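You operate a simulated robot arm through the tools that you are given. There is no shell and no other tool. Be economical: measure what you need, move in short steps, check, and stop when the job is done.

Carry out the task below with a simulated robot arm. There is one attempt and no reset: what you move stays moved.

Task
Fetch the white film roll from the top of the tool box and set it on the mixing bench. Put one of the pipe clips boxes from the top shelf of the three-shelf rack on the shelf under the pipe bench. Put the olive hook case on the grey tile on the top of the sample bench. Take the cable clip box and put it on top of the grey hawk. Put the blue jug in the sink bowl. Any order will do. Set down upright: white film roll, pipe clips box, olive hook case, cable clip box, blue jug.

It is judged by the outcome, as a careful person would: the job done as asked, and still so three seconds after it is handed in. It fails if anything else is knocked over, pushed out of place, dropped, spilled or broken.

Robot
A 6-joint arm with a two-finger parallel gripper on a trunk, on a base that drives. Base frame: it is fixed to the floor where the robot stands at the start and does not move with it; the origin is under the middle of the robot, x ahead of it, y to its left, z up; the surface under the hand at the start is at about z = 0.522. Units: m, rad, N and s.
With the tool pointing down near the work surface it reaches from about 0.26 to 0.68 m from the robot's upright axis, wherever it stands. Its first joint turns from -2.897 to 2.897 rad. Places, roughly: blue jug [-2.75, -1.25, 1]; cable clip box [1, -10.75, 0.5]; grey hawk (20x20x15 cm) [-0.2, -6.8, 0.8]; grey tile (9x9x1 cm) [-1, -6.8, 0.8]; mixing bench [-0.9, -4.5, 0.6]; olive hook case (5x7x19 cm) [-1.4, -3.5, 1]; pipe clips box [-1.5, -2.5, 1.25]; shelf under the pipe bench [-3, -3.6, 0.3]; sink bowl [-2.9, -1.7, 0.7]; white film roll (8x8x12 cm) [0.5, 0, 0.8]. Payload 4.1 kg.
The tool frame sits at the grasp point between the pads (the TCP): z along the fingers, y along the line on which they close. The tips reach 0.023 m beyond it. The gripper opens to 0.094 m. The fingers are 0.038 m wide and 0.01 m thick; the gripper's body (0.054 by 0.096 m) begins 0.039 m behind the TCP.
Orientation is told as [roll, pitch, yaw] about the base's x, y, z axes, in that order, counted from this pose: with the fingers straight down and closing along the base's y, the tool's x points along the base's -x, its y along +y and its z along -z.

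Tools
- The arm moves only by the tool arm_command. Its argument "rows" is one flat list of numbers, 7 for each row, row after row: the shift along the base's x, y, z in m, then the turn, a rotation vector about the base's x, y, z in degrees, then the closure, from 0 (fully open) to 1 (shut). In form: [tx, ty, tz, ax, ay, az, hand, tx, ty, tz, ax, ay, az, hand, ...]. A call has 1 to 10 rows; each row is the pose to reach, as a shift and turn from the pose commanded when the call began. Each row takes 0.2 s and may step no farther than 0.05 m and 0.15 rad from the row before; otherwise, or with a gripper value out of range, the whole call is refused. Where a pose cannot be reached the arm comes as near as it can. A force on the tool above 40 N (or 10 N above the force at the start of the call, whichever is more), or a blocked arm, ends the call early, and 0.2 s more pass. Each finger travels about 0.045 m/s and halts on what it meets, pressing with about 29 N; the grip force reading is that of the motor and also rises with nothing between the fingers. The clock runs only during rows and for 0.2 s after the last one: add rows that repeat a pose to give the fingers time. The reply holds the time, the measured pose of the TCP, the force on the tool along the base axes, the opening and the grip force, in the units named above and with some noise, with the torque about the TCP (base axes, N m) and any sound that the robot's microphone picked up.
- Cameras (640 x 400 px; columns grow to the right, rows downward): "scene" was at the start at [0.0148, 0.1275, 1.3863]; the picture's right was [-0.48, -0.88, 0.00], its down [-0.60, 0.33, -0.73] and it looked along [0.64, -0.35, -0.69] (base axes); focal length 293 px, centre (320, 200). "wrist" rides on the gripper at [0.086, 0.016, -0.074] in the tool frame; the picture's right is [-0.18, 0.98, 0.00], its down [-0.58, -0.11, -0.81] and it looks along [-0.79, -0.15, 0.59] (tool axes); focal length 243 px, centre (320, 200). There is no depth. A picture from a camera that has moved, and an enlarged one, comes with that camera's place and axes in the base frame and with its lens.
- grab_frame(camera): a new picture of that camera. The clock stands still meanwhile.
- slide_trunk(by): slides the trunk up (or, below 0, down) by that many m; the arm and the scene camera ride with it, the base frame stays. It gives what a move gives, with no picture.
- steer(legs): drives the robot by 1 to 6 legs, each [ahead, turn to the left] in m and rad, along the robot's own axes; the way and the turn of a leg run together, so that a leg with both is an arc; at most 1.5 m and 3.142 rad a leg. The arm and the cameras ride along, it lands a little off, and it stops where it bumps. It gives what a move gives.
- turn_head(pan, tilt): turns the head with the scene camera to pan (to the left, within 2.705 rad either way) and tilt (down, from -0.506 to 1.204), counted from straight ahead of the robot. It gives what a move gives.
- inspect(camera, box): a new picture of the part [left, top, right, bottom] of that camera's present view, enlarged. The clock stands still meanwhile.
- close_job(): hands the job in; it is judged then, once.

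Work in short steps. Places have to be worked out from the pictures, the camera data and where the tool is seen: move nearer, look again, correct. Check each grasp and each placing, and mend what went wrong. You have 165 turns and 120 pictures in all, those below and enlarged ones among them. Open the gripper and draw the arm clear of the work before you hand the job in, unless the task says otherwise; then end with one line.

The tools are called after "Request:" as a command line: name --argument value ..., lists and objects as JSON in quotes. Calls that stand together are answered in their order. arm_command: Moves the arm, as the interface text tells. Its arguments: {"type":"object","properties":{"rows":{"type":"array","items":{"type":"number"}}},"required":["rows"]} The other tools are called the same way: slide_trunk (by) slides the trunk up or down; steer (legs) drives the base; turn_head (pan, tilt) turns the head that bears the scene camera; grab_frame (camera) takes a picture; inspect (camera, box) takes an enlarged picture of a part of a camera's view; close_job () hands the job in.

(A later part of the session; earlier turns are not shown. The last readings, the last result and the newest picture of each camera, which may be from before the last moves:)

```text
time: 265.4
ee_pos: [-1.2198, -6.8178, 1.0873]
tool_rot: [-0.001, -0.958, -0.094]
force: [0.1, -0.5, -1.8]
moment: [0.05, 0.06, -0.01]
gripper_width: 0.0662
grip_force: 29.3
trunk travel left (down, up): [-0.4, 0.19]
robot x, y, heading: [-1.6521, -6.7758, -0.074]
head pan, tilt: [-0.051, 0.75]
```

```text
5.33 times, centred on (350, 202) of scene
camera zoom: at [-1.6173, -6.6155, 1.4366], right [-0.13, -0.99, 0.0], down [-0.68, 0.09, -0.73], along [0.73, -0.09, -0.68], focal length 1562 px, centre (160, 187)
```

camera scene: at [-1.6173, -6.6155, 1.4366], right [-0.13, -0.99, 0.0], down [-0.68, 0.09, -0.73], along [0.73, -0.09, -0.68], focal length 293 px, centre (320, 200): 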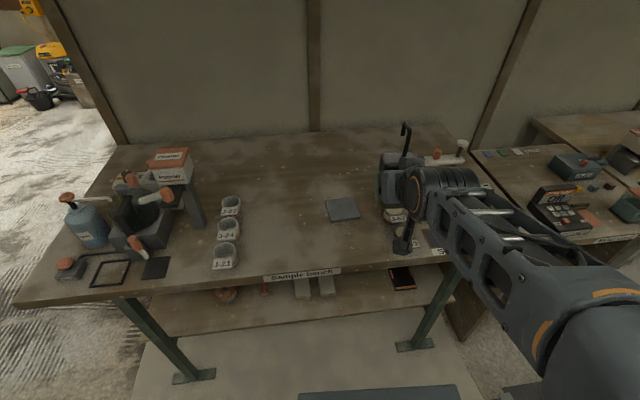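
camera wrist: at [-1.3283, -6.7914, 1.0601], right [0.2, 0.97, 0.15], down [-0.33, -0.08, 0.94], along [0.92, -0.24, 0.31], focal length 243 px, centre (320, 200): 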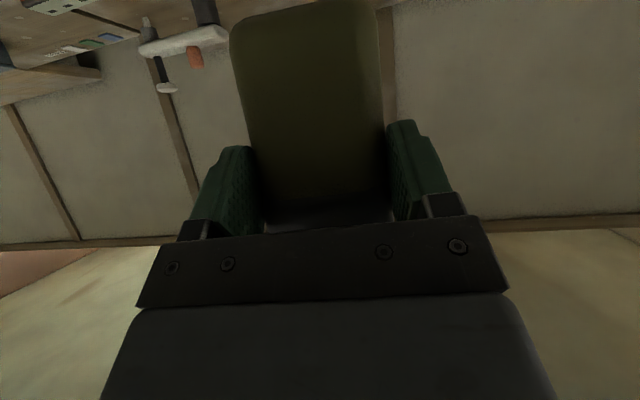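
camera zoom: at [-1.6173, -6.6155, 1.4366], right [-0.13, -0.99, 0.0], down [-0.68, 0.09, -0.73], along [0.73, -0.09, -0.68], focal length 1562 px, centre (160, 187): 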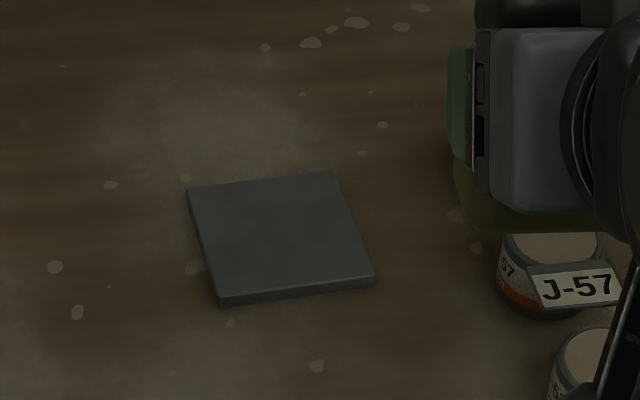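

The tile is axis-aligned with centre (-0.972, -6.765). I straighten the yaw and bring the case above it (case centre is 1.6 cm ahead of the TCP).

Request:
arm_command --rows '[0.04, 0.013, -0.03, 0, 0, 1.3, 0.6, 0.08, 0.026, -0.06, 0, 0, 2.6, 0.6, 0.12, 0.04, -0.08, 0, 0, 4, 0.6, 0.16, 0.053, -0.1, 0, 0, 5.3, 0.6, 0.2, 0.053, -0.13, 0, 0, 5.3, 0.6, 0.2315, 0.053, -0.16, 0, 0, 5.3, 0.6, 0.2315, 0.053, -0.19, 0, 0, 5.3, 0.6, 0.2315, 0.053, -0.205, 0, 0, 5.3, 0.6, 0.2315, 0.053, -0.205, 0, 0, 5.3, 0.6]'

Request:
grab_frame --camera "scene"

Request:
inspect --camera "scene" --box '[290, 145, 410, 240]'

Request:
grab_frame --camera "wrist"

```text
refused: row 1 steps farther than a row can; nothing moved
```

```text
52 pictures are left
camera scene: at [-1.6173, -6.6155, 1.4366], right [-0.13, -0.99, 0.0], down [-0.68, 0.09, -0.73], along [0.73, -0.09, -0.68], focal length 293 px, centre (320, 200)
```

scene: 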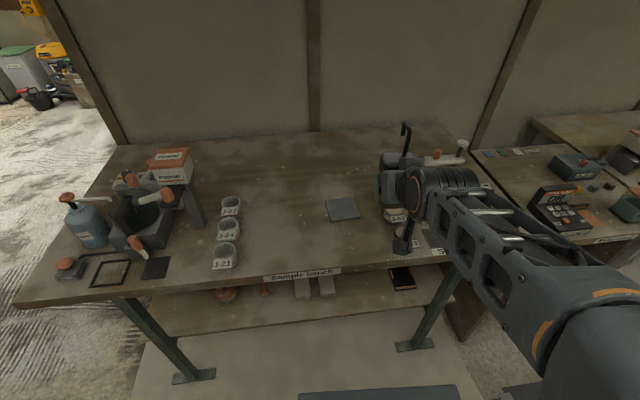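

```text
4.21 times, centred on (350, 192) of scene
camera zoom: at [-1.6173, -6.6155, 1.4366], right [-0.13, -0.99, 0.0], down [-0.68, 0.09, -0.73], along [0.73, -0.09, -0.68], focal length 1233 px, centre (194, 232)
```

zoom: 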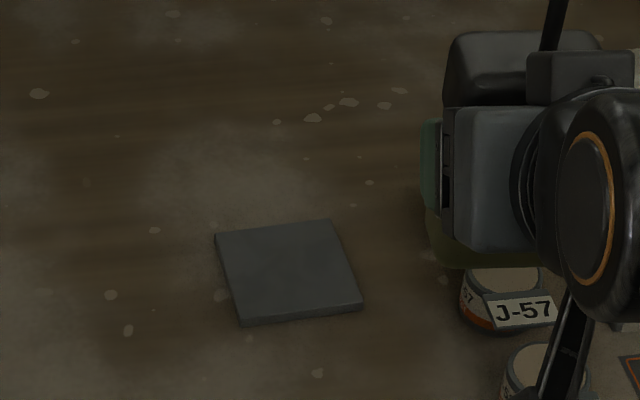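

```text
50 pictures are left
camera wrist: at [-1.3283, -6.7914, 1.0601], right [0.2, 0.97, 0.15], down [-0.33, -0.08, 0.94], along [0.92, -0.24, 0.31], focal length 243 px, centre (320, 200)
```

wrist: 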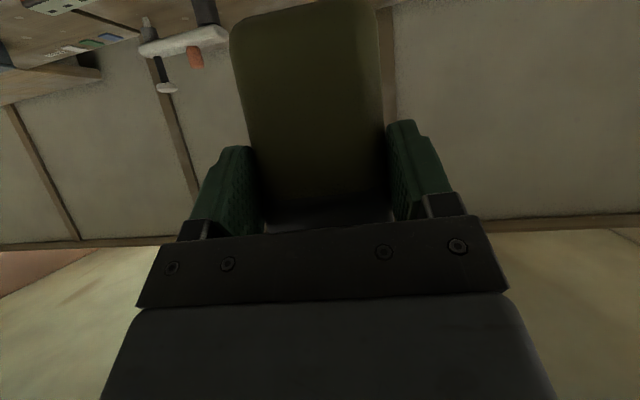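

Step too long; I resend with smaller steps.

Request:
arm_command --rows '[0.03, 0.013, -0.02, 0, 0, 1.3, 0.6, 0.06, 0.026, -0.04, 0, 0, 2.6, 0.6, 0.09, 0.039, -0.06, 0, 0, 4, 0.6, 0.12, 0.053, -0.08, 0, 0, 5.3, 0.6, 0.155, 0.053, -0.1, 0, 0, 5.3, 0.6, 0.19, 0.053, -0.12, 0, 0, 5.3, 0.6, 0.22, 0.053, -0.145, 0, 0, 5.3, 0.6, 0.2315, 0.053, -0.175, 0, 0, 5.3, 0.6, 0.2315, 0.053, -0.2, 0, 0, 5.3, 0.6, 0.2315, 0.053, -0.2, 0, 0, 5.3, 0.6]'

Request:
inspect --camera "scene" --box '[270, 125, 430, 240]'

Request:
grab_frame --camera "wrist"

```text
time: 267.6
ee_pos: [-0.9917, -6.7659, 0.8867]
tool_rot: [-0.047, -0.921, 0.0]
force: [3.4, 3.3, 15.6]
moment: [0.68, -0.83, 0.01]
gripper_width: 0.0659
grip_force: 28.9
out of reach, approached as far as the arm can: row 9, 10
trunk travel left (down, up): [-0.4, 0.19]
robot x, y, heading: [-1.6534, -6.7713, -0.075]
head pan, tilt: [-0.051, 0.75]
```

```text
3.48 times, centred on (350, 182) of scene
camera zoom: at [-1.6186, -6.6153, 1.4371], right [-0.13, -0.99, 0.0], down [-0.68, 0.09, -0.73], along [0.73, -0.09, -0.68], focal length 1019 px, centre (216, 261)
```

zoom: 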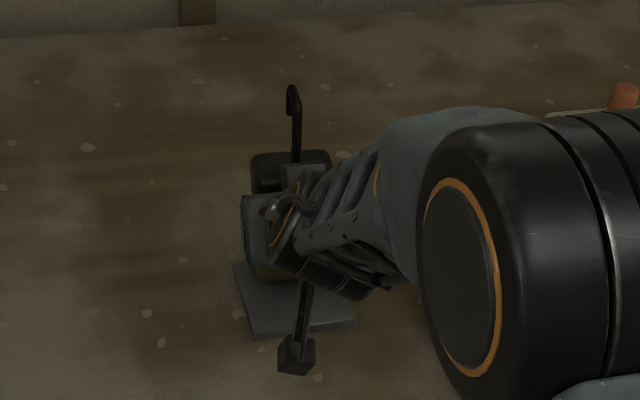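

```text
48 pictures are left
camera wrist: at [-1.1026, -6.7459, 0.8626], right [0.15, 0.98, 0.12], down [-0.29, -0.07, 0.95], along [0.95, -0.17, 0.28], focal length 243 px, centre (320, 200)
```

wrist: 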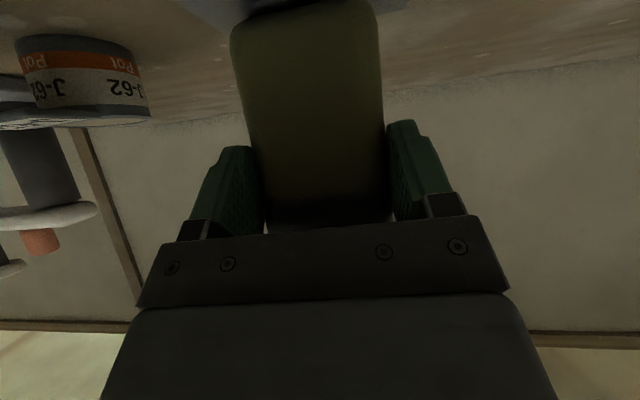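

The arm hit its reach limit with slight tilt and light contact. I raise back, then lower the trunk instead so the arm keeps a comfortable posture.

Request:
arm_command --rows '[0, 0, 0.04, 0, 0, 0, 0.6, 0, 0, 0.08, 0, 0, 0, 0.6, 0, 0, 0.12, 0, 0, 0, 0.6, 0, 0, 0.12, 0, 0, 0, 0.6]'

Request:
slide_trunk --by -0.1

Request:
inspect --camera "scene" --box '[270, 125, 430, 240]'

```text
time: 268.6
ee_pos: [-0.9882, -6.7675, 0.9997]
tool_rot: [-0.164, -0.959, 0.171]
force: [-0.6, 0.8, -2.8]
moment: [0.13, -0.01, -0.19]
gripper_width: 0.0656
grip_force: 29.3
out of reach, approached as far as the arm can: row 3, 4
trunk travel left (down, up): [-0.4, 0.19]
robot x, y, heading: [-1.6557, -6.7757, -0.08]
head pan, tilt: [-0.051, 0.75]
```

```text
time: 269.9
ee_pos: [-0.9892, -6.767, 0.8976]
tool_rot: [-0.012, -0.96, -0.003]
force: [-0.1, 0.3, -1.9]
moment: [-0.01, 0.08, 0.02]
gripper_width: 0.0657
grip_force: 28.6
trunk travel left (down, up): [-0.3, 0.29]
robot x, y, heading: [-1.6559, -6.7759, -0.08]
head pan, tilt: [-0.051, 0.75]
```

```text
3.48 times, centred on (350, 182) of scene
camera zoom: at [-1.6172, -6.6156, 1.3367], right [-0.13, -0.99, 0.0], down [-0.68, 0.09, -0.73], along [0.73, -0.09, -0.68], focal length 1019 px, centre (216, 261)
```

zoom: 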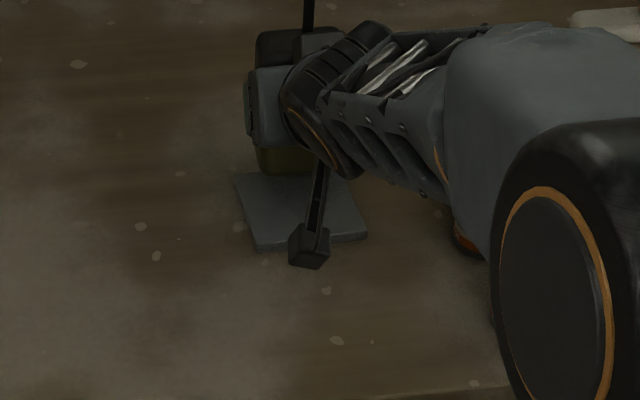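

Orientation is right again, free of contact at z=0.898. I lower in small steps.

Request:
arm_command --rows '[0, 0.001, -0.01, 0, 0, 0, 0.6, 0, 0.001, -0.02, 0, 0, 0, 0.6, 0, 0.001, -0.02, 0, 0, 0, 0.6]'

Request:
grab_frame --camera "wrist"

```text
time: 270.7
ee_pos: [-0.9888, -6.7659, 0.8837]
tool_rot: [-0.008, -0.967, -0.005]
force: [3.7, -3.0, 20.8]
moment: [0.44, -0.24, -0.12]
gripper_width: 0.0656
grip_force: 28.9
trunk travel left (down, up): [-0.3, 0.29]
robot x, y, heading: [-1.6557, -6.7758, -0.078]
head pan, tilt: [-0.051, 0.75]
```

```text
46 pictures are left
camera wrist: at [-1.0985, -6.7488, 0.8552], right [0.12, 0.98, 0.15], down [-0.34, -0.1, 0.94], along [0.93, -0.16, 0.32], focal length 243 px, centre (320, 200)
```

wrist: 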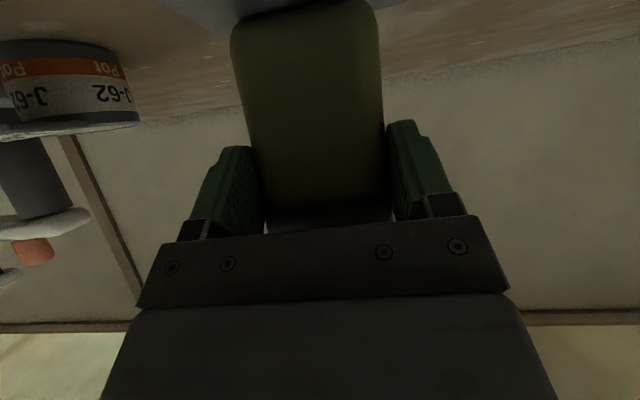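

Contact again at the same height. I need a sharper look at where the case bottom is relative to the tile.

Request:
inspect --camera "scene" --box '[315, 130, 385, 185]'

```text
7.27 times, centred on (350, 158) of scene
camera zoom: at [-1.6187, -6.616, 1.3371], right [-0.13, -0.99, 0.0], down [-0.68, 0.09, -0.73], along [0.73, -0.09, -0.68], focal length 2130 px, centre (102, 509)
```

zoom: 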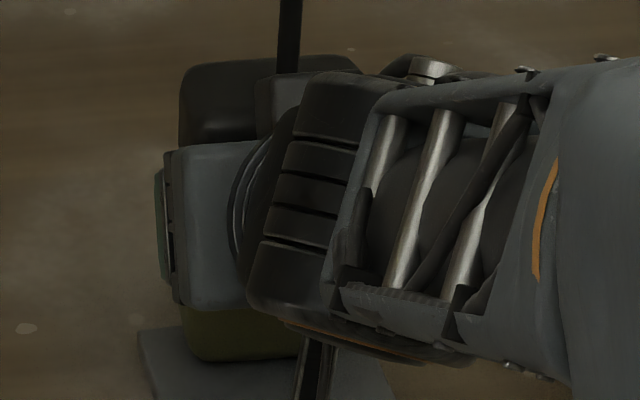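

The case front edge overlaps only the back ~1.7 cm of the tile, so I must come back about 5.3 cm in x; laterally it's centred. I lift, shift, and lower gently.

Request:
arm_command --rows '[0, 0, 0.015, 0, 0, 0, 0.6, 0, 0, 0.03, 0, 0, 0, 0.6, -0.03, 0, 0.03, 0, 0, 0, 0.6, -0.053, 0, 0.03, 0, 0, 0, 0.6, -0.053, 0, 0.03, 0, 0, 0, 0.6]'

Request:
inspect --camera "scene" --box '[305, 130, 395, 200]'

Request:
grab_frame --camera "wrist"

```text
time: 271.9
ee_pos: [-1.0427, -6.766, 0.9109]
tool_rot: [-0.012, -0.959, -0.003]
force: [0.6, -0.2, -2.4]
moment: [0.02, 0.01, 0.0]
gripper_width: 0.0657
grip_force: 29.2
trunk travel left (down, up): [-0.3, 0.29]
robot x, y, heading: [-1.6558, -6.778, -0.075]
head pan, tilt: [-0.051, 0.75]
```

```text
5.71 times, centred on (350, 165) of scene
camera zoom: at [-1.6174, -6.6156, 1.3366], right [-0.13, -0.99, 0.0], down [-0.68, 0.09, -0.73], along [0.73, -0.09, -0.68], focal length 1674 px, centre (149, 400)
```

zoom: 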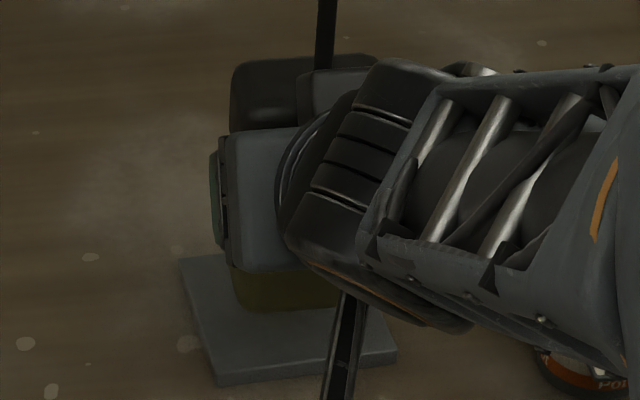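

```text
43 pictures are left
camera wrist: at [-1.1536, -6.7479, 0.8831], right [0.12, 0.98, 0.14], down [-0.33, -0.1, 0.94], along [0.94, -0.16, 0.31], focal length 243 px, centre (320, 200)
```

wrist: 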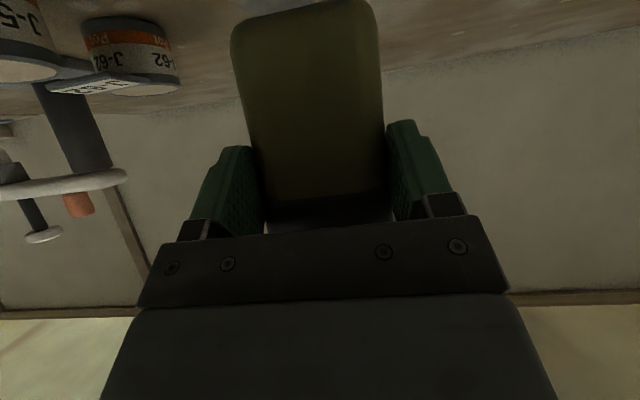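

Now the case will land centred front-to-back; a 4 mm shift left (+y) centres it sideways. I lower until contact.

Request:
arm_command --rows '[0, 0.004, -0.01, 0, 0, 0, 0.6, 0, 0.004, -0.02, 0, 0, 0, 0.6, 0, 0.004, -0.025, 0, 0, 0, 0.6, 0, 0.004, -0.025, 0, 0, 0, 0.6]'

Request:
inspect --camera "scene" --box '[305, 130, 395, 200]'

```text
time: 272.9
ee_pos: [-1.0426, -6.7619, 0.8837]
tool_rot: [-0.012, -0.961, -0.001]
force: [0.2, 0.1, -1.5]
moment: [0.01, 0.05, -0.01]
gripper_width: 0.0658
grip_force: 28.4
out of reach, approached as far as the arm can: row 1
trunk travel left (down, up): [-0.3, 0.29]
robot x, y, heading: [-1.6533, -6.7727, -0.076]
head pan, tilt: [-0.051, 0.75]
```

```text
5.71 times, centred on (350, 165) of scene
camera zoom: at [-1.6172, -6.6156, 1.3366], right [-0.13, -0.99, 0.0], down [-0.68, 0.09, -0.73], along [0.73, -0.09, -0.68], focal length 1674 px, centre (149, 400)
```

zoom: 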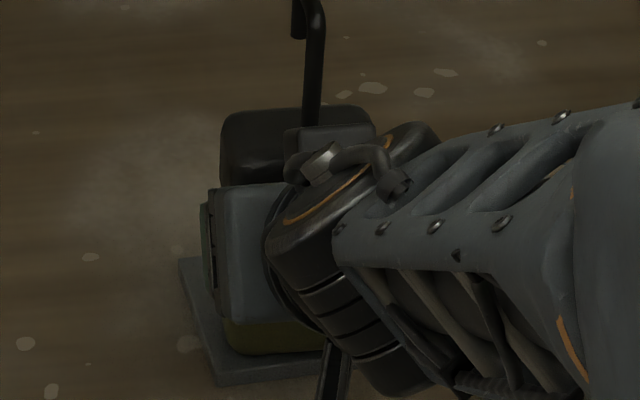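

No contact yet here. I continue down in 4 mm steps.

Request:
arm_command --rows '[0.0, -0.002, -0.005, 0, 0, 0, 0.6, 0, -0.002, -0.01, 0, 0, 0, 0.6, 0, -0.002, -0.01, 0, 0, 0, 0.6]'

Request:
inspect --camera "scene" --box '[305, 130, 395, 200]'

```text
time: 273.7
ee_pos: [-1.0422, -6.7636, 0.877]
tool_rot: [-0.012, -0.966, -0.003]
force: [1.6, 7.4, 25.5]
moment: [0.98, -0.26, 0.07]
gripper_width: 0.0656
grip_force: 29.2
trunk travel left (down, up): [-0.3, 0.29]
robot x, y, heading: [-1.6538, -6.7756, -0.078]
head pan, tilt: [-0.051, 0.75]
```

```text
5.71 times, centred on (350, 165) of scene
camera zoom: at [-1.6195, -6.6149, 1.3368], right [-0.13, -0.99, 0.0], down [-0.68, 0.09, -0.73], along [0.73, -0.09, -0.68], focal length 1674 px, centre (149, 400)
```

zoom: 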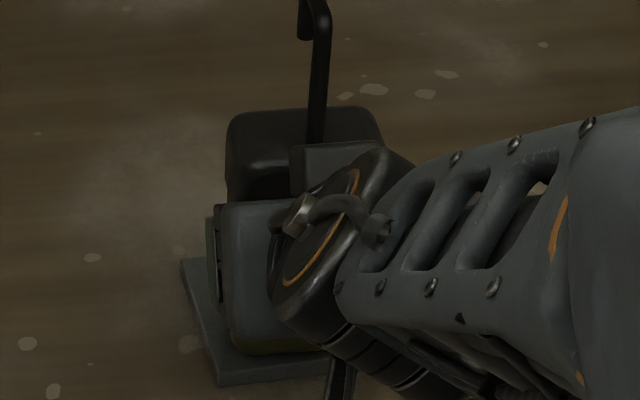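

Solid contact; the case is on the tile with margins all round. I ease 2 mm, open, and withdraw back-and-up along the tool axis.

Request:
arm_command --rows '[0, 0, 0.004, 0, 0, 0, 0.6, 0, 0, 0.004, 0, 0, 0, 0.4, 0, 0, 0.004, 0, 0, 0, 0, 0, 0, 0.004, 0, 0, 0, 0, 0, 0, 0.004, 0, 0, 0, 0]'

Request:
arm_command --rows '[-0.015, 0, 0.005, 0, 0, 0, 0, -0.03, 0, 0.01, 0, 0, 0, 0, -0.05, 0, 0.02, 0, 0, 0, 0, -0.08, 0, 0.04, 0, 0, 0, 0, -0.115, 0, 0.07, 0, 0, 0, 0, -0.14, 0, 0.11, 0, 0, 0, 0, -0.16, 0, 0.15, 0, 0, 0, 0]'

Request:
inspect --camera "scene" --box '[285, 110, 415, 210]'

```text
time: 274.9
ee_pos: [-1.0412, -6.7631, 0.8767]
tool_rot: [-0.011, -0.96, -0.001]
force: [-0.7, -0.7, -0.6]
moment: [-0.04, -0.01, 0.0]
gripper_width: 0.0942
grip_force: 0.0
trunk travel left (down, up): [-0.3, 0.29]
robot x, y, heading: [-1.6559, -6.778, -0.082]
head pan, tilt: [-0.051, 0.75]
```

```text
time: 276.5
ee_pos: [-1.2013, -6.7656, 1.0258]
tool_rot: [-0.012, -0.959, -0.003]
force: [0.2, -0.7, 0.5]
moment: [-0.02, 0.0, 0.02]
gripper_width: 0.094
grip_force: 0.0
trunk travel left (down, up): [-0.3, 0.29]
robot x, y, heading: [-1.6577, -6.7816, -0.082]
head pan, tilt: [-0.051, 0.75]
```

```text
4.00 times, centred on (350, 160) of scene
camera zoom: at [-1.6172, -6.6155, 1.3366], right [-0.13, -0.99, 0.0], down [-0.68, 0.09, -0.73], along [0.73, -0.09, -0.68], focal length 1172 px, centre (200, 360)
```

zoom: 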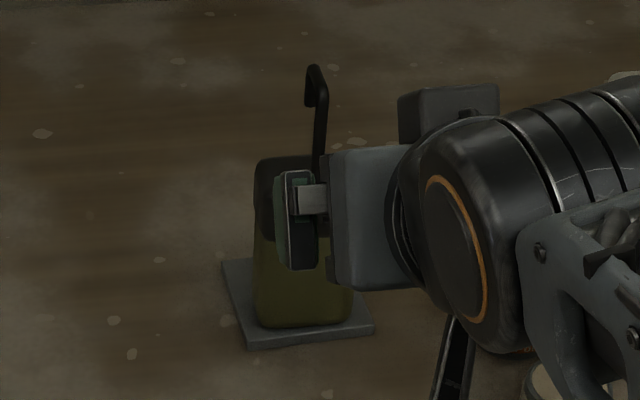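

The olive case stands on the tile. I back away and drive north to the three-shelf rack.

Request:
steer --legs '[[-0.3, 0], [0, 1.69], [1.5, 0], [1.5, 0], [0.5, 0]]'

Request:
slide_trunk --by 0.25

Request:
turn_head --pan -0.75 --tilt 0.4

Request:
grab_frame --camera "scene"

```text
time: 299.5
ee_pos: [-2.3966, -2.794, 1.0263]
tool_rot: [-0.011, -0.961, 1.783]
force: [0.3, -0.1, -0.2]
moment: [-0.01, 0.0, -0.02]
gripper_width: 0.0938
grip_force: 0.1
trunk travel left (down, up): [-0.3, 0.29]
robot x, y, heading: [-2.2904, -3.2382, 1.708]
head pan, tilt: [-0.051, 0.75]
```

```text
time: 302.0
ee_pos: [-2.3964, -2.7945, 1.2762]
tool_rot: [-0.013, -0.961, 1.781]
force: [-0.6, -0.6, -0.1]
moment: [0.0, -0.02, -0.02]
gripper_width: 0.0942
grip_force: 0.1
trunk travel left (down, up): [-0.55, 0.04]
robot x, y, heading: [-2.2894, -3.237, 1.708]
head pan, tilt: [-0.051, 0.75]
```

```text
time: 303.1
ee_pos: [-2.3962, -2.7941, 1.2755]
tool_rot: [-0.012, -0.961, 1.782]
force: [-0.1, -0.4, -0.3]
moment: [0.01, 0.0, 0.0]
gripper_width: 0.094
grip_force: 0.0
trunk travel left (down, up): [-0.55, 0.04]
robot x, y, heading: [-2.2905, -3.2374, 1.707]
head pan, tilt: [-0.75, 0.4]
```

```text
39 pictures are left
camera scene: at [-2.3919, -3.2421, 1.6177], right [0.82, -0.58, 0.0], down [-0.23, -0.32, -0.92], along [0.53, 0.75, -0.39], focal length 293 px, centre (320, 200)
```

scene: 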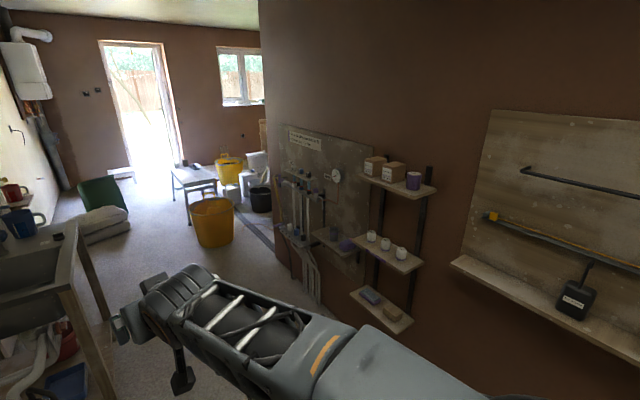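

Two boxes and a purple cup are on the rack's top shelf. I zoom in.

Request:
inspect --camera "scene" --box '[340, 140, 450, 210]'

```text
5.71 times, centred on (395, 175) of scene
camera zoom: at [-2.3919, -3.2421, 1.6177], right [0.82, -0.58, 0.0], down [-0.23, -0.32, -0.92], along [0.53, 0.75, -0.39], focal length 1674 px, centre (-109, 343)
```

zoom: 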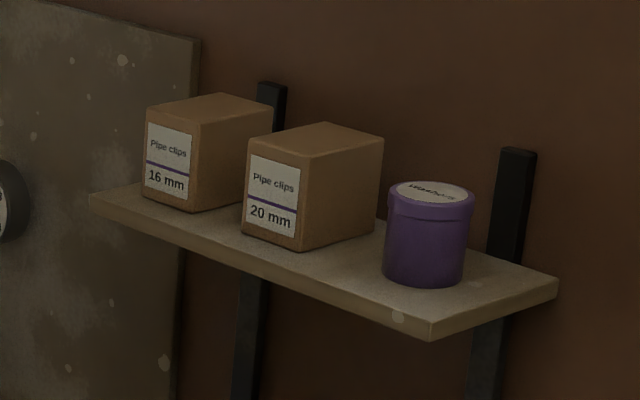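

Boxes "16 mm" and "20 mm"; the 16 mm one has free space on its left. Located near (-1.478, -2.334), shelf z≈1.2. I move to face it from (-2.12, -2.37).

Request:
steer --legs '[[0, -0.33], [0.88, 0], [0, -1.38]]'

Request:
turn_head --pan 0.0 --tilt 0.45

Request:
grab_frame --camera "scene"

Request:
grab_frame --camera "wrist"

```text
time: 312.1
ee_pos: [-1.6748, -2.3422, 1.2751]
tool_rot: [-0.012, -0.962, 0.08]
force: [0.6, -0.3, 0.0]
moment: [-0.03, 0.04, 0.01]
gripper_width: 0.0943
grip_force: 0.0
trunk travel left (down, up): [-0.55, 0.04]
robot x, y, heading: [-2.1285, -2.3938, 0.005]
head pan, tilt: [-0.75, 0.4]
```

```text
time: 313.2
ee_pos: [-1.676, -2.3435, 1.2764]
tool_rot: [-0.011, -0.961, 0.079]
force: [0.8, 0.1, -0.7]
moment: [-0.03, 0.0, 0.0]
gripper_width: 0.0942
grip_force: 0.0
trunk travel left (down, up): [-0.55, 0.04]
robot x, y, heading: [-2.1252, -2.3874, 0.003]
head pan, tilt: [0.0, 0.45]
```

```text
37 pictures are left
camera scene: at [-2.0933, -2.2238, 1.6131], right [0.0, -1.0, 0.0], down [-0.44, 0.0, -0.9], along [0.9, 0.0, -0.44], focal length 293 px, centre (320, 200)
```

scene: 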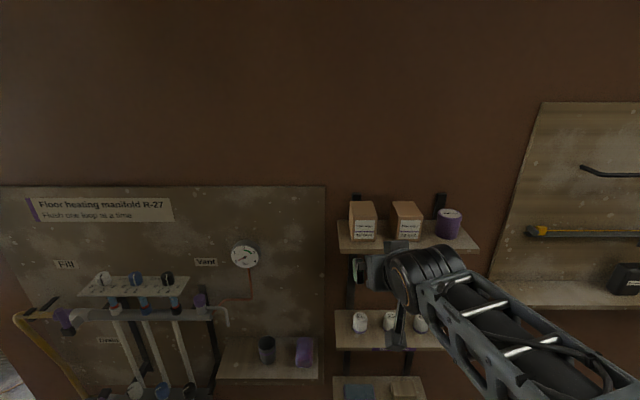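

```text
36 pictures are left
camera wrist: at [-1.7864, -2.335, 1.2483], right [0.04, 0.99, 0.14], down [-0.32, -0.13, 0.94], along [0.95, -0.08, 0.31], focal length 243 px, centre (320, 200)
```

wrist: 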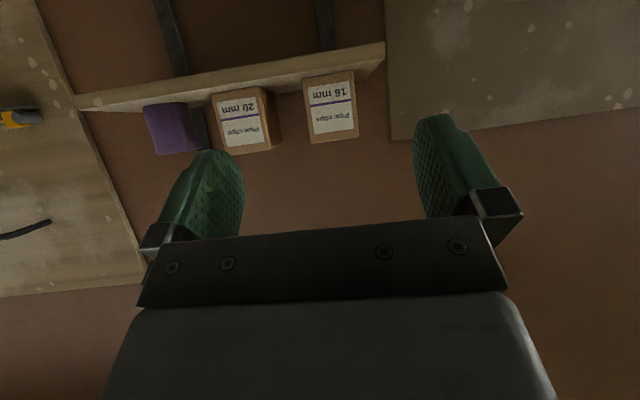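

Triangulated 16 mm box: front face x=-1.485, y=-2.330, bottom z=1.202, about 6×6.5×8.6 cm. I pitch the tool to 50° below horizontal, then approach and close.

Request:
arm_command --rows '[0.02, 0.005, 0.0, -0.2, 5, -1.5, 0, 0.03, 0.01, -0.01, -0.4, 10, -3, 0, 0.05, 0.0135, -0.02, -0.6, 15, -4.5, 0, 0.08, 0.0135, -0.0324, -0.6, 15, -4.5, 0, 0.08, 0.0135, -0.0324, -0.6, 15, -4.5, 0]'

Request:
grab_frame --camera "wrist"

```text
time: 314.4
ee_pos: [-1.5963, -2.3306, 1.2457]
tool_rot: [-0.012, -0.699, 0.003]
force: [0.9, -0.1, -0.7]
moment: [-0.02, -0.04, 0.0]
gripper_width: 0.0941
grip_force: 0.1
trunk travel left (down, up): [-0.55, 0.04]
robot x, y, heading: [-2.1278, -2.3912, 0.01]
head pan, tilt: [0.0, 0.45]
```

```text
35 pictures are left
camera wrist: at [-1.7109, -2.3144, 1.2477], right [0.15, 0.98, 0.11], down [-0.07, -0.1, 0.99], along [0.99, -0.15, 0.06], focal length 243 px, centre (320, 200)
```

wrist: 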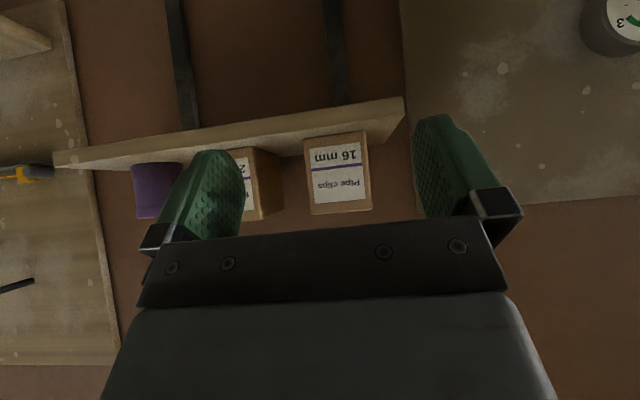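

Aligned (y=-2.330, box z 1.206–1.274). I go in 14 cm and close.

Request:
arm_command --rows '[0.04, 0, 0, 0, 0, 0, 0, 0.08, 0, 0, 0, 0, 0, 0, 0.115, 0, 0, 0, 0, 0, 0, 0.142, 0, 0, 0, 0, 0, 0, 0.142, 0, 0, 0, 0, 0, 0, 0.142, 0, 0, 0, 0, 0, 0.7, 0.142, 0, 0, 0, 0, 0, 0.7, 0.142, 0, 0, 0, 0, 0, 0.7, 0.142, 0, 0, 0, 0, 0, 0.7]'

Request:
grab_frame --camera "wrist"

```text
time: 316.4
ee_pos: [-1.454, -2.3319, 1.2442]
tool_rot: [-0.013, -0.698, 0.001]
force: [0.7, 0.2, 0.1]
moment: [0.04, -0.08, 0.0]
gripper_width: 0.0595
grip_force: 28.8
trunk travel left (down, up): [-0.55, 0.04]
robot x, y, heading: [-2.1249, -2.3908, 0.004]
head pan, tilt: [0.0, 0.45]
```

```text
34 pictures are left
camera wrist: at [-1.5682, -2.315, 1.2453], right [0.15, 0.98, 0.11], down [-0.07, -0.1, 0.99], along [0.99, -0.15, 0.06], focal length 243 px, centre (320, 200)
```

wrist: 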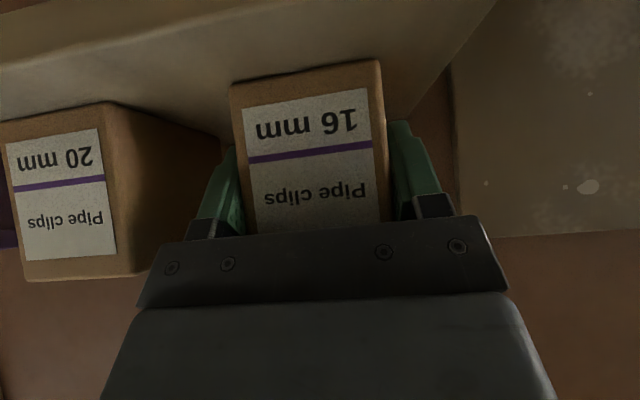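

Gripped at 6 cm. I lift, withdraw, and drive to face the pipe bench.

Request:
arm_command --rows '[0, 0, 0.015, 0, 0, 0, 0.7, 0, 0, 0.035, 0, 0, 0, 0.7, -0.04, 0, 0.035, 0, 0, 0, 0.7, -0.08, 0, 0.035, 0, 0, 0, 0.7, -0.12, 0, 0.035, 0, 0, 0, 0.7, -0.16, 0, 0.035, 0, 0, 0, 0.7, -0.2, 0, 0.035, 0, 0, 0, 0.7, -0.22, 0, 0.035, 0, 0, 0, 0.7]'

Request:
steer --legs '[[0, -1.57], [1.1, 0], [0, -1.57]]'

Request:
slide_trunk --by -0.3

Request:
turn_head --pan 0.0 --tilt 0.65

Request:
grab_frame --camera "scene"

```text
time: 318.2
ee_pos: [-1.6738, -2.329, 1.2774]
tool_rot: [-0.012, -0.699, 0.001]
force: [-0.8, -0.4, -1.9]
moment: [-0.01, 0.01, 0.04]
gripper_width: 0.0597
grip_force: 28.4
trunk travel left (down, up): [-0.55, 0.04]
robot x, y, heading: [-2.125, -2.3911, 0.004]
head pan, tilt: [0.0, 0.45]
```

```text
time: 331.5
ee_pos: [-2.5657, -3.551, 1.2759]
tool_rot: [-0.013, -0.698, -3.137]
force: [0.5, 0.1, -2.2]
moment: [-0.02, -0.03, 0.01]
gripper_width: 0.0599
grip_force: 29.7
trunk travel left (down, up): [-0.55, 0.04]
robot x, y, heading: [-2.1153, -3.4865, -3.137]
head pan, tilt: [0.0, 0.45]
```

```text
time: 334.5
ee_pos: [-2.5671, -3.5503, 0.9762]
tool_rot: [-0.012, -0.697, -3.136]
force: [-0.4, -0.6, -0.3]
moment: [-0.02, -0.06, 0.02]
gripper_width: 0.06
grip_force: 29.3
trunk travel left (down, up): [-0.25, 0.34]
robot x, y, heading: [-2.1139, -3.4849, -3.131]
head pan, tilt: [0.0, 0.45]
```

```text
time: 335.3
ee_pos: [-2.567, -3.5507, 0.9769]
tool_rot: [-0.012, -0.698, -3.135]
force: [0.1, 0.1, -1.1]
moment: [0.0, -0.04, 0.0]
gripper_width: 0.0595
grip_force: 28.9
trunk travel left (down, up): [-0.25, 0.34]
robot x, y, heading: [-2.1107, -3.4855, -3.135]
head pan, tilt: [0.0, 0.649]
```

```text
33 pictures are left
camera scene: at [-2.1358, -3.6531, 1.2953], right [-0.01, 1.0, 0.0], down [0.6, 0.0, -0.8], along [-0.8, -0.01, -0.6], focal length 293 px, centre (320, 200)
```

scene: 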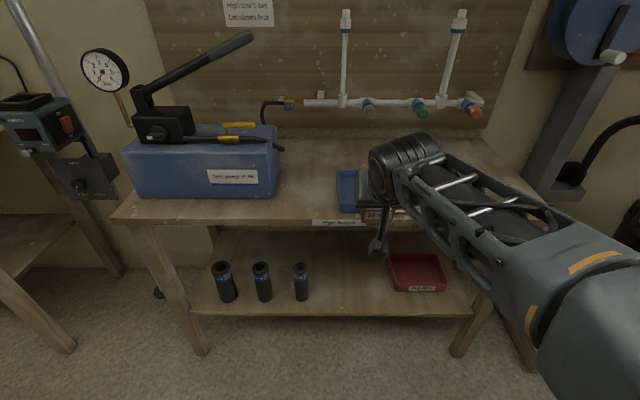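

The shelf is at z≈0.31, with a free gap between the cans and red tray centred at y≈-3.545. I back off 0.15 m, lower the trunk fully, then lower the arm in front of the bench.

Request:
steer --legs '[[-0.15, 0]]'

Request:
slide_trunk --by -0.25

Request:
arm_command --rows '[-0.015, 0, -0.04, 0, 0, 0, 0.7, -0.03, 0, -0.08, 0, 0, 0, 0.7, -0.045, 0, -0.12, 0, 0, 0, 0.7, -0.06, 0, -0.16, 0, 0, 0, 0.7, -0.075, 0, -0.2, 0, 0, 0, 0.7, -0.09, 0, -0.24, 0, 0, 0, 0.7, -0.105, 0, -0.28, 0, 0, 0, 0.7, -0.12, 0, -0.32, 0, 0, 0, 0.7, -0.12, 0, -0.33, 0, 0, 0, 0.7]'

Request:
grab_frame --camera "scene"

```text
time: 336.6
ee_pos: [-2.4178, -3.5501, 0.9769]
tool_rot: [-0.013, -0.699, -3.135]
force: [-0.4, 0.1, -1.1]
moment: [-0.01, -0.03, -0.02]
gripper_width: 0.06
grip_force: 29.2
trunk travel left (down, up): [-0.25, 0.34]
robot x, y, heading: [-1.9673, -3.4846, -3.13]
head pan, tilt: [0.0, 0.649]
```

```text
time: 339.2
ee_pos: [-2.4176, -3.5505, 0.726]
tool_rot: [-0.013, -0.697, -3.137]
force: [-0.1, -0.3, -1.7]
moment: [0.02, -0.05, 0.01]
gripper_width: 0.0597
grip_force: 29.0
trunk travel left (down, up): [0.0, 0.59]
robot x, y, heading: [-1.966, -3.486, -3.134]
head pan, tilt: [0.0, 0.649]
```

```text
time: 341.2
ee_pos: [-2.5393, -3.5528, 0.3929]
tool_rot: [-0.01, -0.698, -3.135]
force: [0.0, 1.2, -1.2]
moment: [-0.01, -0.03, -0.04]
gripper_width: 0.0597
grip_force: 29.0
trunk travel left (down, up): [0.0, 0.59]
robot x, y, heading: [-1.966, -3.4828, -3.134]
head pan, tilt: [0.0, 0.649]
```

```text
32 pictures are left
camera scene: at [-1.9881, -3.6519, 1.0452], right [-0.01, 1.0, 0.0], down [0.6, 0.01, -0.8], along [-0.8, -0.01, -0.6], focal length 293 px, centre (320, 200)
```

scene: 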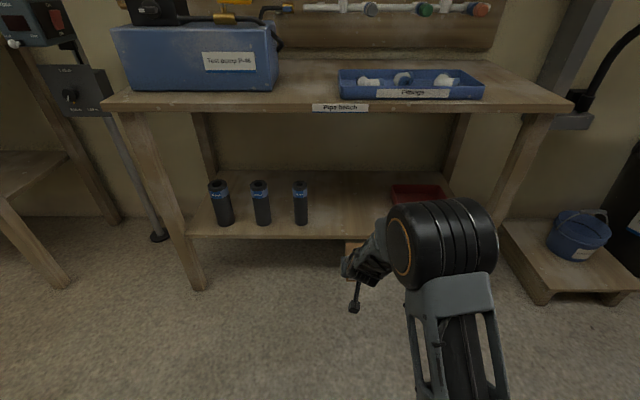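

Shelf edge ≈ x -2.78, z ≈0.302; the box clears it by 5 cm. I drive forward 0.3 m and check with the wrist camera.

Request:
steer --legs '[[0.31, 0]]'

Request:
grab_frame --camera "wrist"

Request:
grab_frame --camera "scene"

```text
time: 343.3
ee_pos: [-2.8478, -3.5525, 0.3926]
tool_rot: [-0.013, -0.697, -3.14]
force: [-0.2, -0.4, -1.4]
moment: [-0.02, 0.01, 0.02]
gripper_width: 0.0599
grip_force: 28.9
trunk travel left (down, up): [0.0, 0.59]
robot x, y, heading: [-2.2744, -3.4876, -3.134]
head pan, tilt: [0.0, 0.649]
```

```text
31 pictures are left
camera wrist: at [-2.734, -3.5686, 0.3952], right [-0.15, -0.98, 0.11], down [0.07, 0.1, 0.99], along [-0.99, 0.15, 0.06], focal length 243 px, centre (320, 200)
```

wrist: 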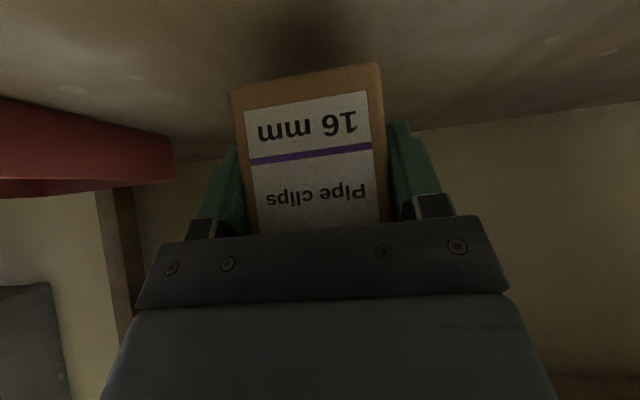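

```text
30 pictures are left
camera scene: at [-2.2983, -3.6537, 1.0452], right [0.0, 1.0, 0.0], down [0.6, 0.0, -0.8], along [-0.8, 0.0, -0.6], focal length 293 px, centre (320, 200)
```

scene: 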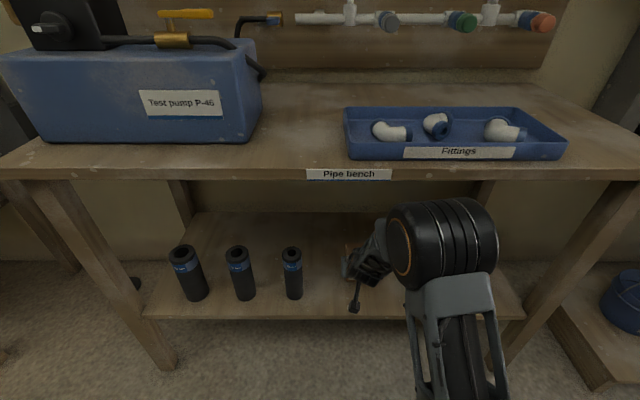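

Box is above the free gap. I move 2 cm deeper and lower to contact.

Request:
arm_command --rows '[-0.02, 0.005, 0, 0, 0, 0, 0.7, -0.025, 0.005, -0.02, 0, 0, 0, 0.7, -0.025, 0.005, -0.035, 0, 0, 0, 0.7, -0.025, 0.005, -0.042, 0, 0, 0, 0.7, -0.025, 0.005, -0.046, 0, 0, 0, 0.7, -0.025, 0.005, -0.046, 0, 0, 0, 0.7]'

Request:
grab_frame --camera "wrist"

```text
time: 344.3
ee_pos: [-2.8766, -3.5453, 0.3625]
tool_rot: [-0.007, -0.717, 3.137]
force: [4.3, 0.4, 17.8]
moment: [-0.56, -0.59, 0.13]
gripper_width: 0.06
grip_force: 29.2
trunk travel left (down, up): [0.0, 0.59]
robot x, y, heading: [-2.2728, -3.4902, -3.139]
head pan, tilt: [0.0, 0.649]
stopped in row 4: the force on the tool passed its limit at 46 N (the readings are from after the stop); the commanded pose is now the measured one
```

```text
29 pictures are left
camera wrist: at [-2.7625, -3.5629, 0.361], right [-0.15, -0.98, 0.11], down [0.09, 0.1, 0.99], along [-0.98, 0.16, 0.08], focal length 243 px, centre (320, 200)
```

wrist: 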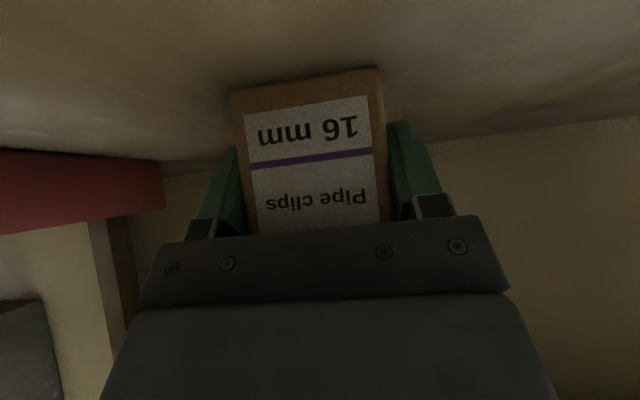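

Contact: the box sits on the shelf (z≈0.318). I ease up slightly, open, then retreat straight back.

Request:
arm_command --rows '[0, 0, 0.002, 0, 0, 0, 0.7, 0, 0, 0.002, 0, 0, 0, 0.4, 0, 0, 0.002, 0, 0, 0, 0, 0, 0, 0.002, 0, 0, 0, 0, 0, 0, 0.002, 0, 0, 0, 0, 0.03, 0, 0.004, 0, 0, 0, 0, 0.06, 0, 0.006, 0, 0, 0, 0]'

Request:
steer --legs '[[-0.4, 0]]'

Request:
grab_frame --camera "scene"

```text
time: 345.9
ee_pos: [-2.8155, -3.5448, 0.3631]
tool_rot: [-0.011, -0.713, 3.139]
force: [0.2, 1.1, -0.5]
moment: [-0.03, -0.01, 0.04]
gripper_width: 0.0941
grip_force: 0.1
trunk travel left (down, up): [0.0, 0.59]
robot x, y, heading: [-2.2752, -3.4886, -3.135]
head pan, tilt: [0.0, 0.649]
```

```text
time: 348.4
ee_pos: [-2.4155, -3.5462, 0.3628]
tool_rot: [-0.01, -0.711, -3.135]
force: [-0.1, -0.3, -0.4]
moment: [0.03, -0.03, 0.02]
gripper_width: 0.0941
grip_force: 0.0
trunk travel left (down, up): [0.0, 0.59]
robot x, y, heading: [-1.8743, -3.4849, -3.133]
head pan, tilt: [0.0, 0.649]
```

```text
28 pictures are left
camera scene: at [-1.8969, -3.6509, 1.0452], right [-0.01, 1.0, 0.0], down [0.6, 0.01, -0.8], along [-0.8, -0.01, -0.6], focal length 293 px, centre (320, 200)
```

scene: 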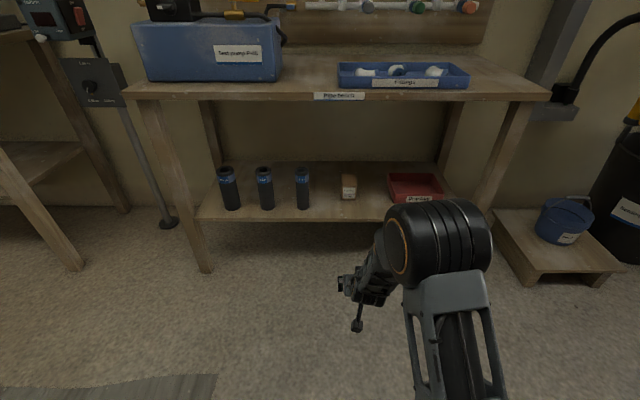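

The pipe clips box stands on the shelf. Last: the blue jug. I raise trunk and arm, then head north toward the sink.

Request:
slide_trunk --by 0.4

Request:
arm_command --rows '[0.02, 0, 0.04, 0, 0, 0, 0, 0.04, 0, 0.08, 0, 0, 0, 0, 0.06, 0, 0.12, 0, 0, 0, 0, 0.08, 0, 0.16, 0, 0, 0, 0, 0.1, 0, 0.2, 0, 0, 0, 0, 0.1, 0, 0.24, 0, 0, 0, 0, 0.1, 0, 0.28, 0, 0, 0, 0]'

Request:
steer --legs '[[0, -1.58], [1.3, 0]]'

Request:
turn_head --pan 0.75 --tilt 0.5

Request:
grab_frame --camera "scene"

```text
time: 352.2
ee_pos: [-2.4146, -3.5469, 0.7622]
tool_rot: [-0.011, -0.712, -3.137]
force: [-0.5, 0.2, -0.6]
moment: [0.0, -0.03, 0.01]
gripper_width: 0.0938
grip_force: 0.1
trunk travel left (down, up): [-0.4, 0.19]
robot x, y, heading: [-1.8731, -3.4829, -3.132]
head pan, tilt: [0.0, 0.649]
```

```text
time: 353.8
ee_pos: [-2.3161, -3.5445, 1.0417]
tool_rot: [-0.011, -0.71, -3.137]
force: [-0.2, 0.6, 0.4]
moment: [-0.01, -0.01, 0.03]
gripper_width: 0.0939
grip_force: 0.1
trunk travel left (down, up): [-0.4, 0.19]
robot x, y, heading: [-1.8759, -3.4868, -3.134]
head pan, tilt: [0.0, 0.649]
```

```text
time: 364.1
ee_pos: [-2.0044, -1.7403, 1.0414]
tool_rot: [-0.012, -0.713, 1.612]
force: [0.7, 0.3, 0.1]
moment: [-0.01, -0.03, -0.01]
gripper_width: 0.0939
grip_force: 0.0
trunk travel left (down, up): [-0.4, 0.19]
robot x, y, heading: [-1.9262, -2.1814, 1.618]
head pan, tilt: [0.0, 0.649]
```

```text
time: 365.2
ee_pos: [-2.0037, -1.7418, 1.0423]
tool_rot: [-0.011, -0.713, 1.612]
force: [-0.1, -0.4, 0.0]
moment: [-0.01, -0.04, -0.02]
gripper_width: 0.0942
grip_force: 0.1
trunk travel left (down, up): [-0.4, 0.19]
robot x, y, heading: [-1.9311, -2.1837, 1.616]
head pan, tilt: [0.75, 0.499]
```

```text
27 pictures are left
camera scene: at [-2.1539, -2.1838, 1.4586], right [0.7, 0.72, 0.0], down [0.34, -0.33, -0.88], along [-0.63, 0.61, -0.48], focal length 293 px, centre (320, 200)
```

scene: 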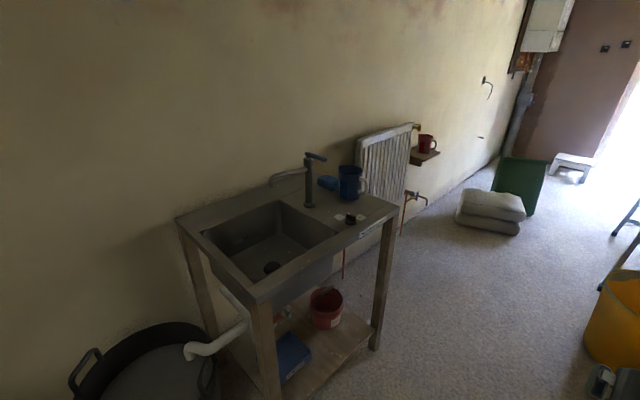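

I see the jug beside the tap and the sink bowl. I zoom in.

Request:
inspect --camera "scene" --box '[170, 140, 410, 290]'

```text
2.67 times, centred on (290, 215) of scene
camera zoom: at [-2.1539, -2.1838, 1.4586], right [0.7, 0.72, 0.0], down [0.34, -0.33, -0.88], along [-0.63, 0.61, -0.48], focal length 781 px, centre (400, 160)
```

zoom: 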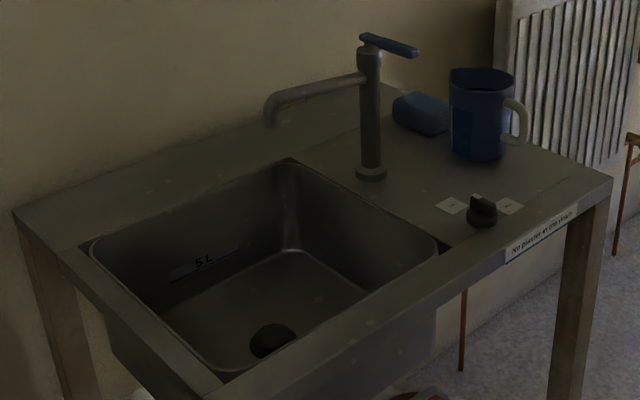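

Bench top ≈0.88; jug ≈(-2.84, -1.34), rim z≈1.01; bowl spans x -3.03…-2.71, y -1.90…-1.57; tap spout near (-2.92, -1.6). I move to face the bench at y≈-1.55.

Request:
steer --legs '[[0, 0.218], [0.65, 0], [0, 1.307]]'

Request:
turn_head --pan -0.3 --tilt 0.6

Request:
grab_frame --camera "scene"

Request:
grab_frame --camera "wrist"

```text
time: 372.9
ee_pos: [-2.5423, -1.6158, 1.0427]
tool_rot: [-0.011, -0.713, -3.138]
force: [-0.8, 0.8, 0.0]
moment: [0.02, -0.01, 0.0]
gripper_width: 0.094
grip_force: 0.2
trunk travel left (down, up): [-0.4, 0.19]
robot x, y, heading: [-2.0992, -1.5561, -3.136]
head pan, tilt: [0.75, 0.499]
```

```text
time: 374.2
ee_pos: [-2.5408, -1.615, 1.0411]
tool_rot: [-0.01, -0.712, -3.138]
force: [0.4, 0.4, -0.2]
moment: [-0.01, 0.02, 0.02]
gripper_width: 0.0941
grip_force: 0.1
trunk travel left (down, up): [-0.4, 0.19]
robot x, y, heading: [-2.1003, -1.5585, -3.133]
head pan, tilt: [-0.3, 0.6]
```

```text
25 pictures are left
camera scene: at [-2.1208, -1.6951, 1.4495], right [0.29, 0.96, 0.0], down [0.54, -0.16, -0.83], along [-0.79, 0.24, -0.56], focal length 293 px, centre (320, 200)
```

scene: 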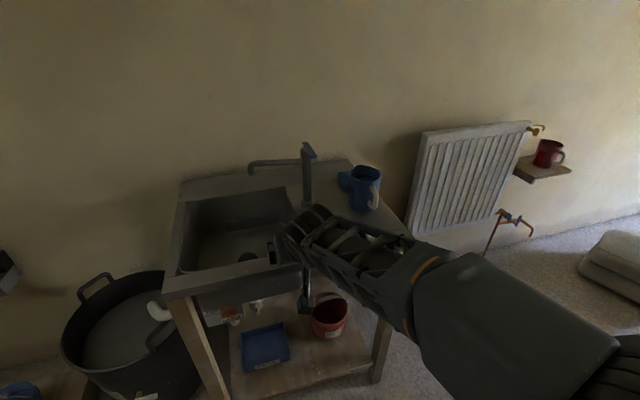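

```text
24 pictures are left
camera wrist: at [-2.4278, -1.6312, 1.0425], right [-0.14, -0.98, 0.11], down [0.09, 0.1, 0.99], along [-0.99, 0.15, 0.07], focal length 243 px, centre (320, 200)
```

wrist: 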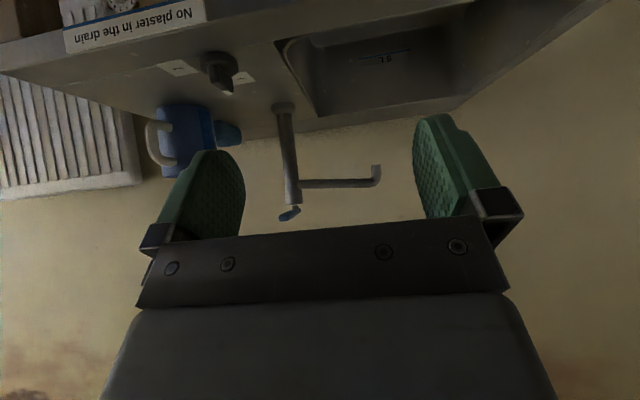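

Request:
inspect --camera "scene" --box '[290, 135, 410, 210]'

Request:
inspect --camera "wrist" --box '[130, 60, 250, 190]'

```text
5.33 times, centred on (350, 172) of scene
camera zoom: at [-2.1208, -1.6951, 1.4495], right [0.29, 0.96, 0.0], down [0.54, -0.16, -0.83], along [-0.79, 0.24, -0.56], focal length 1562 px, centre (160, 347)
```

zoom: 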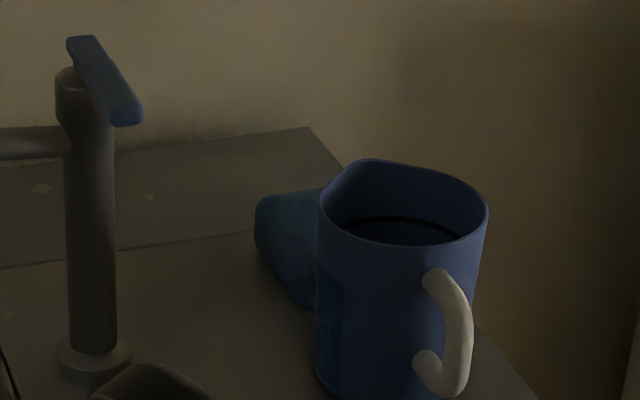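

```text
3.08 times, centred on (190, 125) of wrist
camera zoom: at [-2.4278, -1.6312, 1.0425], right [-0.14, -0.98, 0.11], down [0.09, 0.1, 0.99], along [-0.99, 0.15, 0.07], focal length 746 px, centre (720, 431)
```

zoom: 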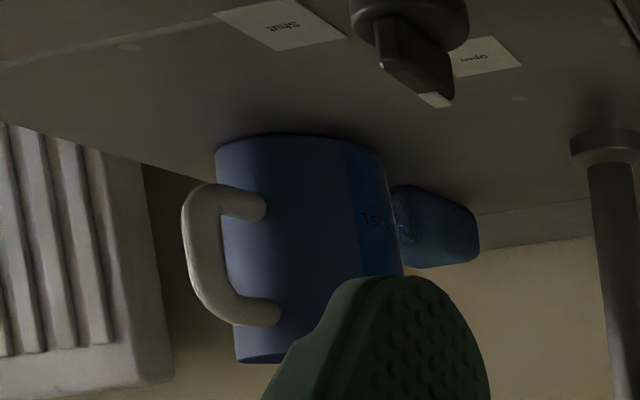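

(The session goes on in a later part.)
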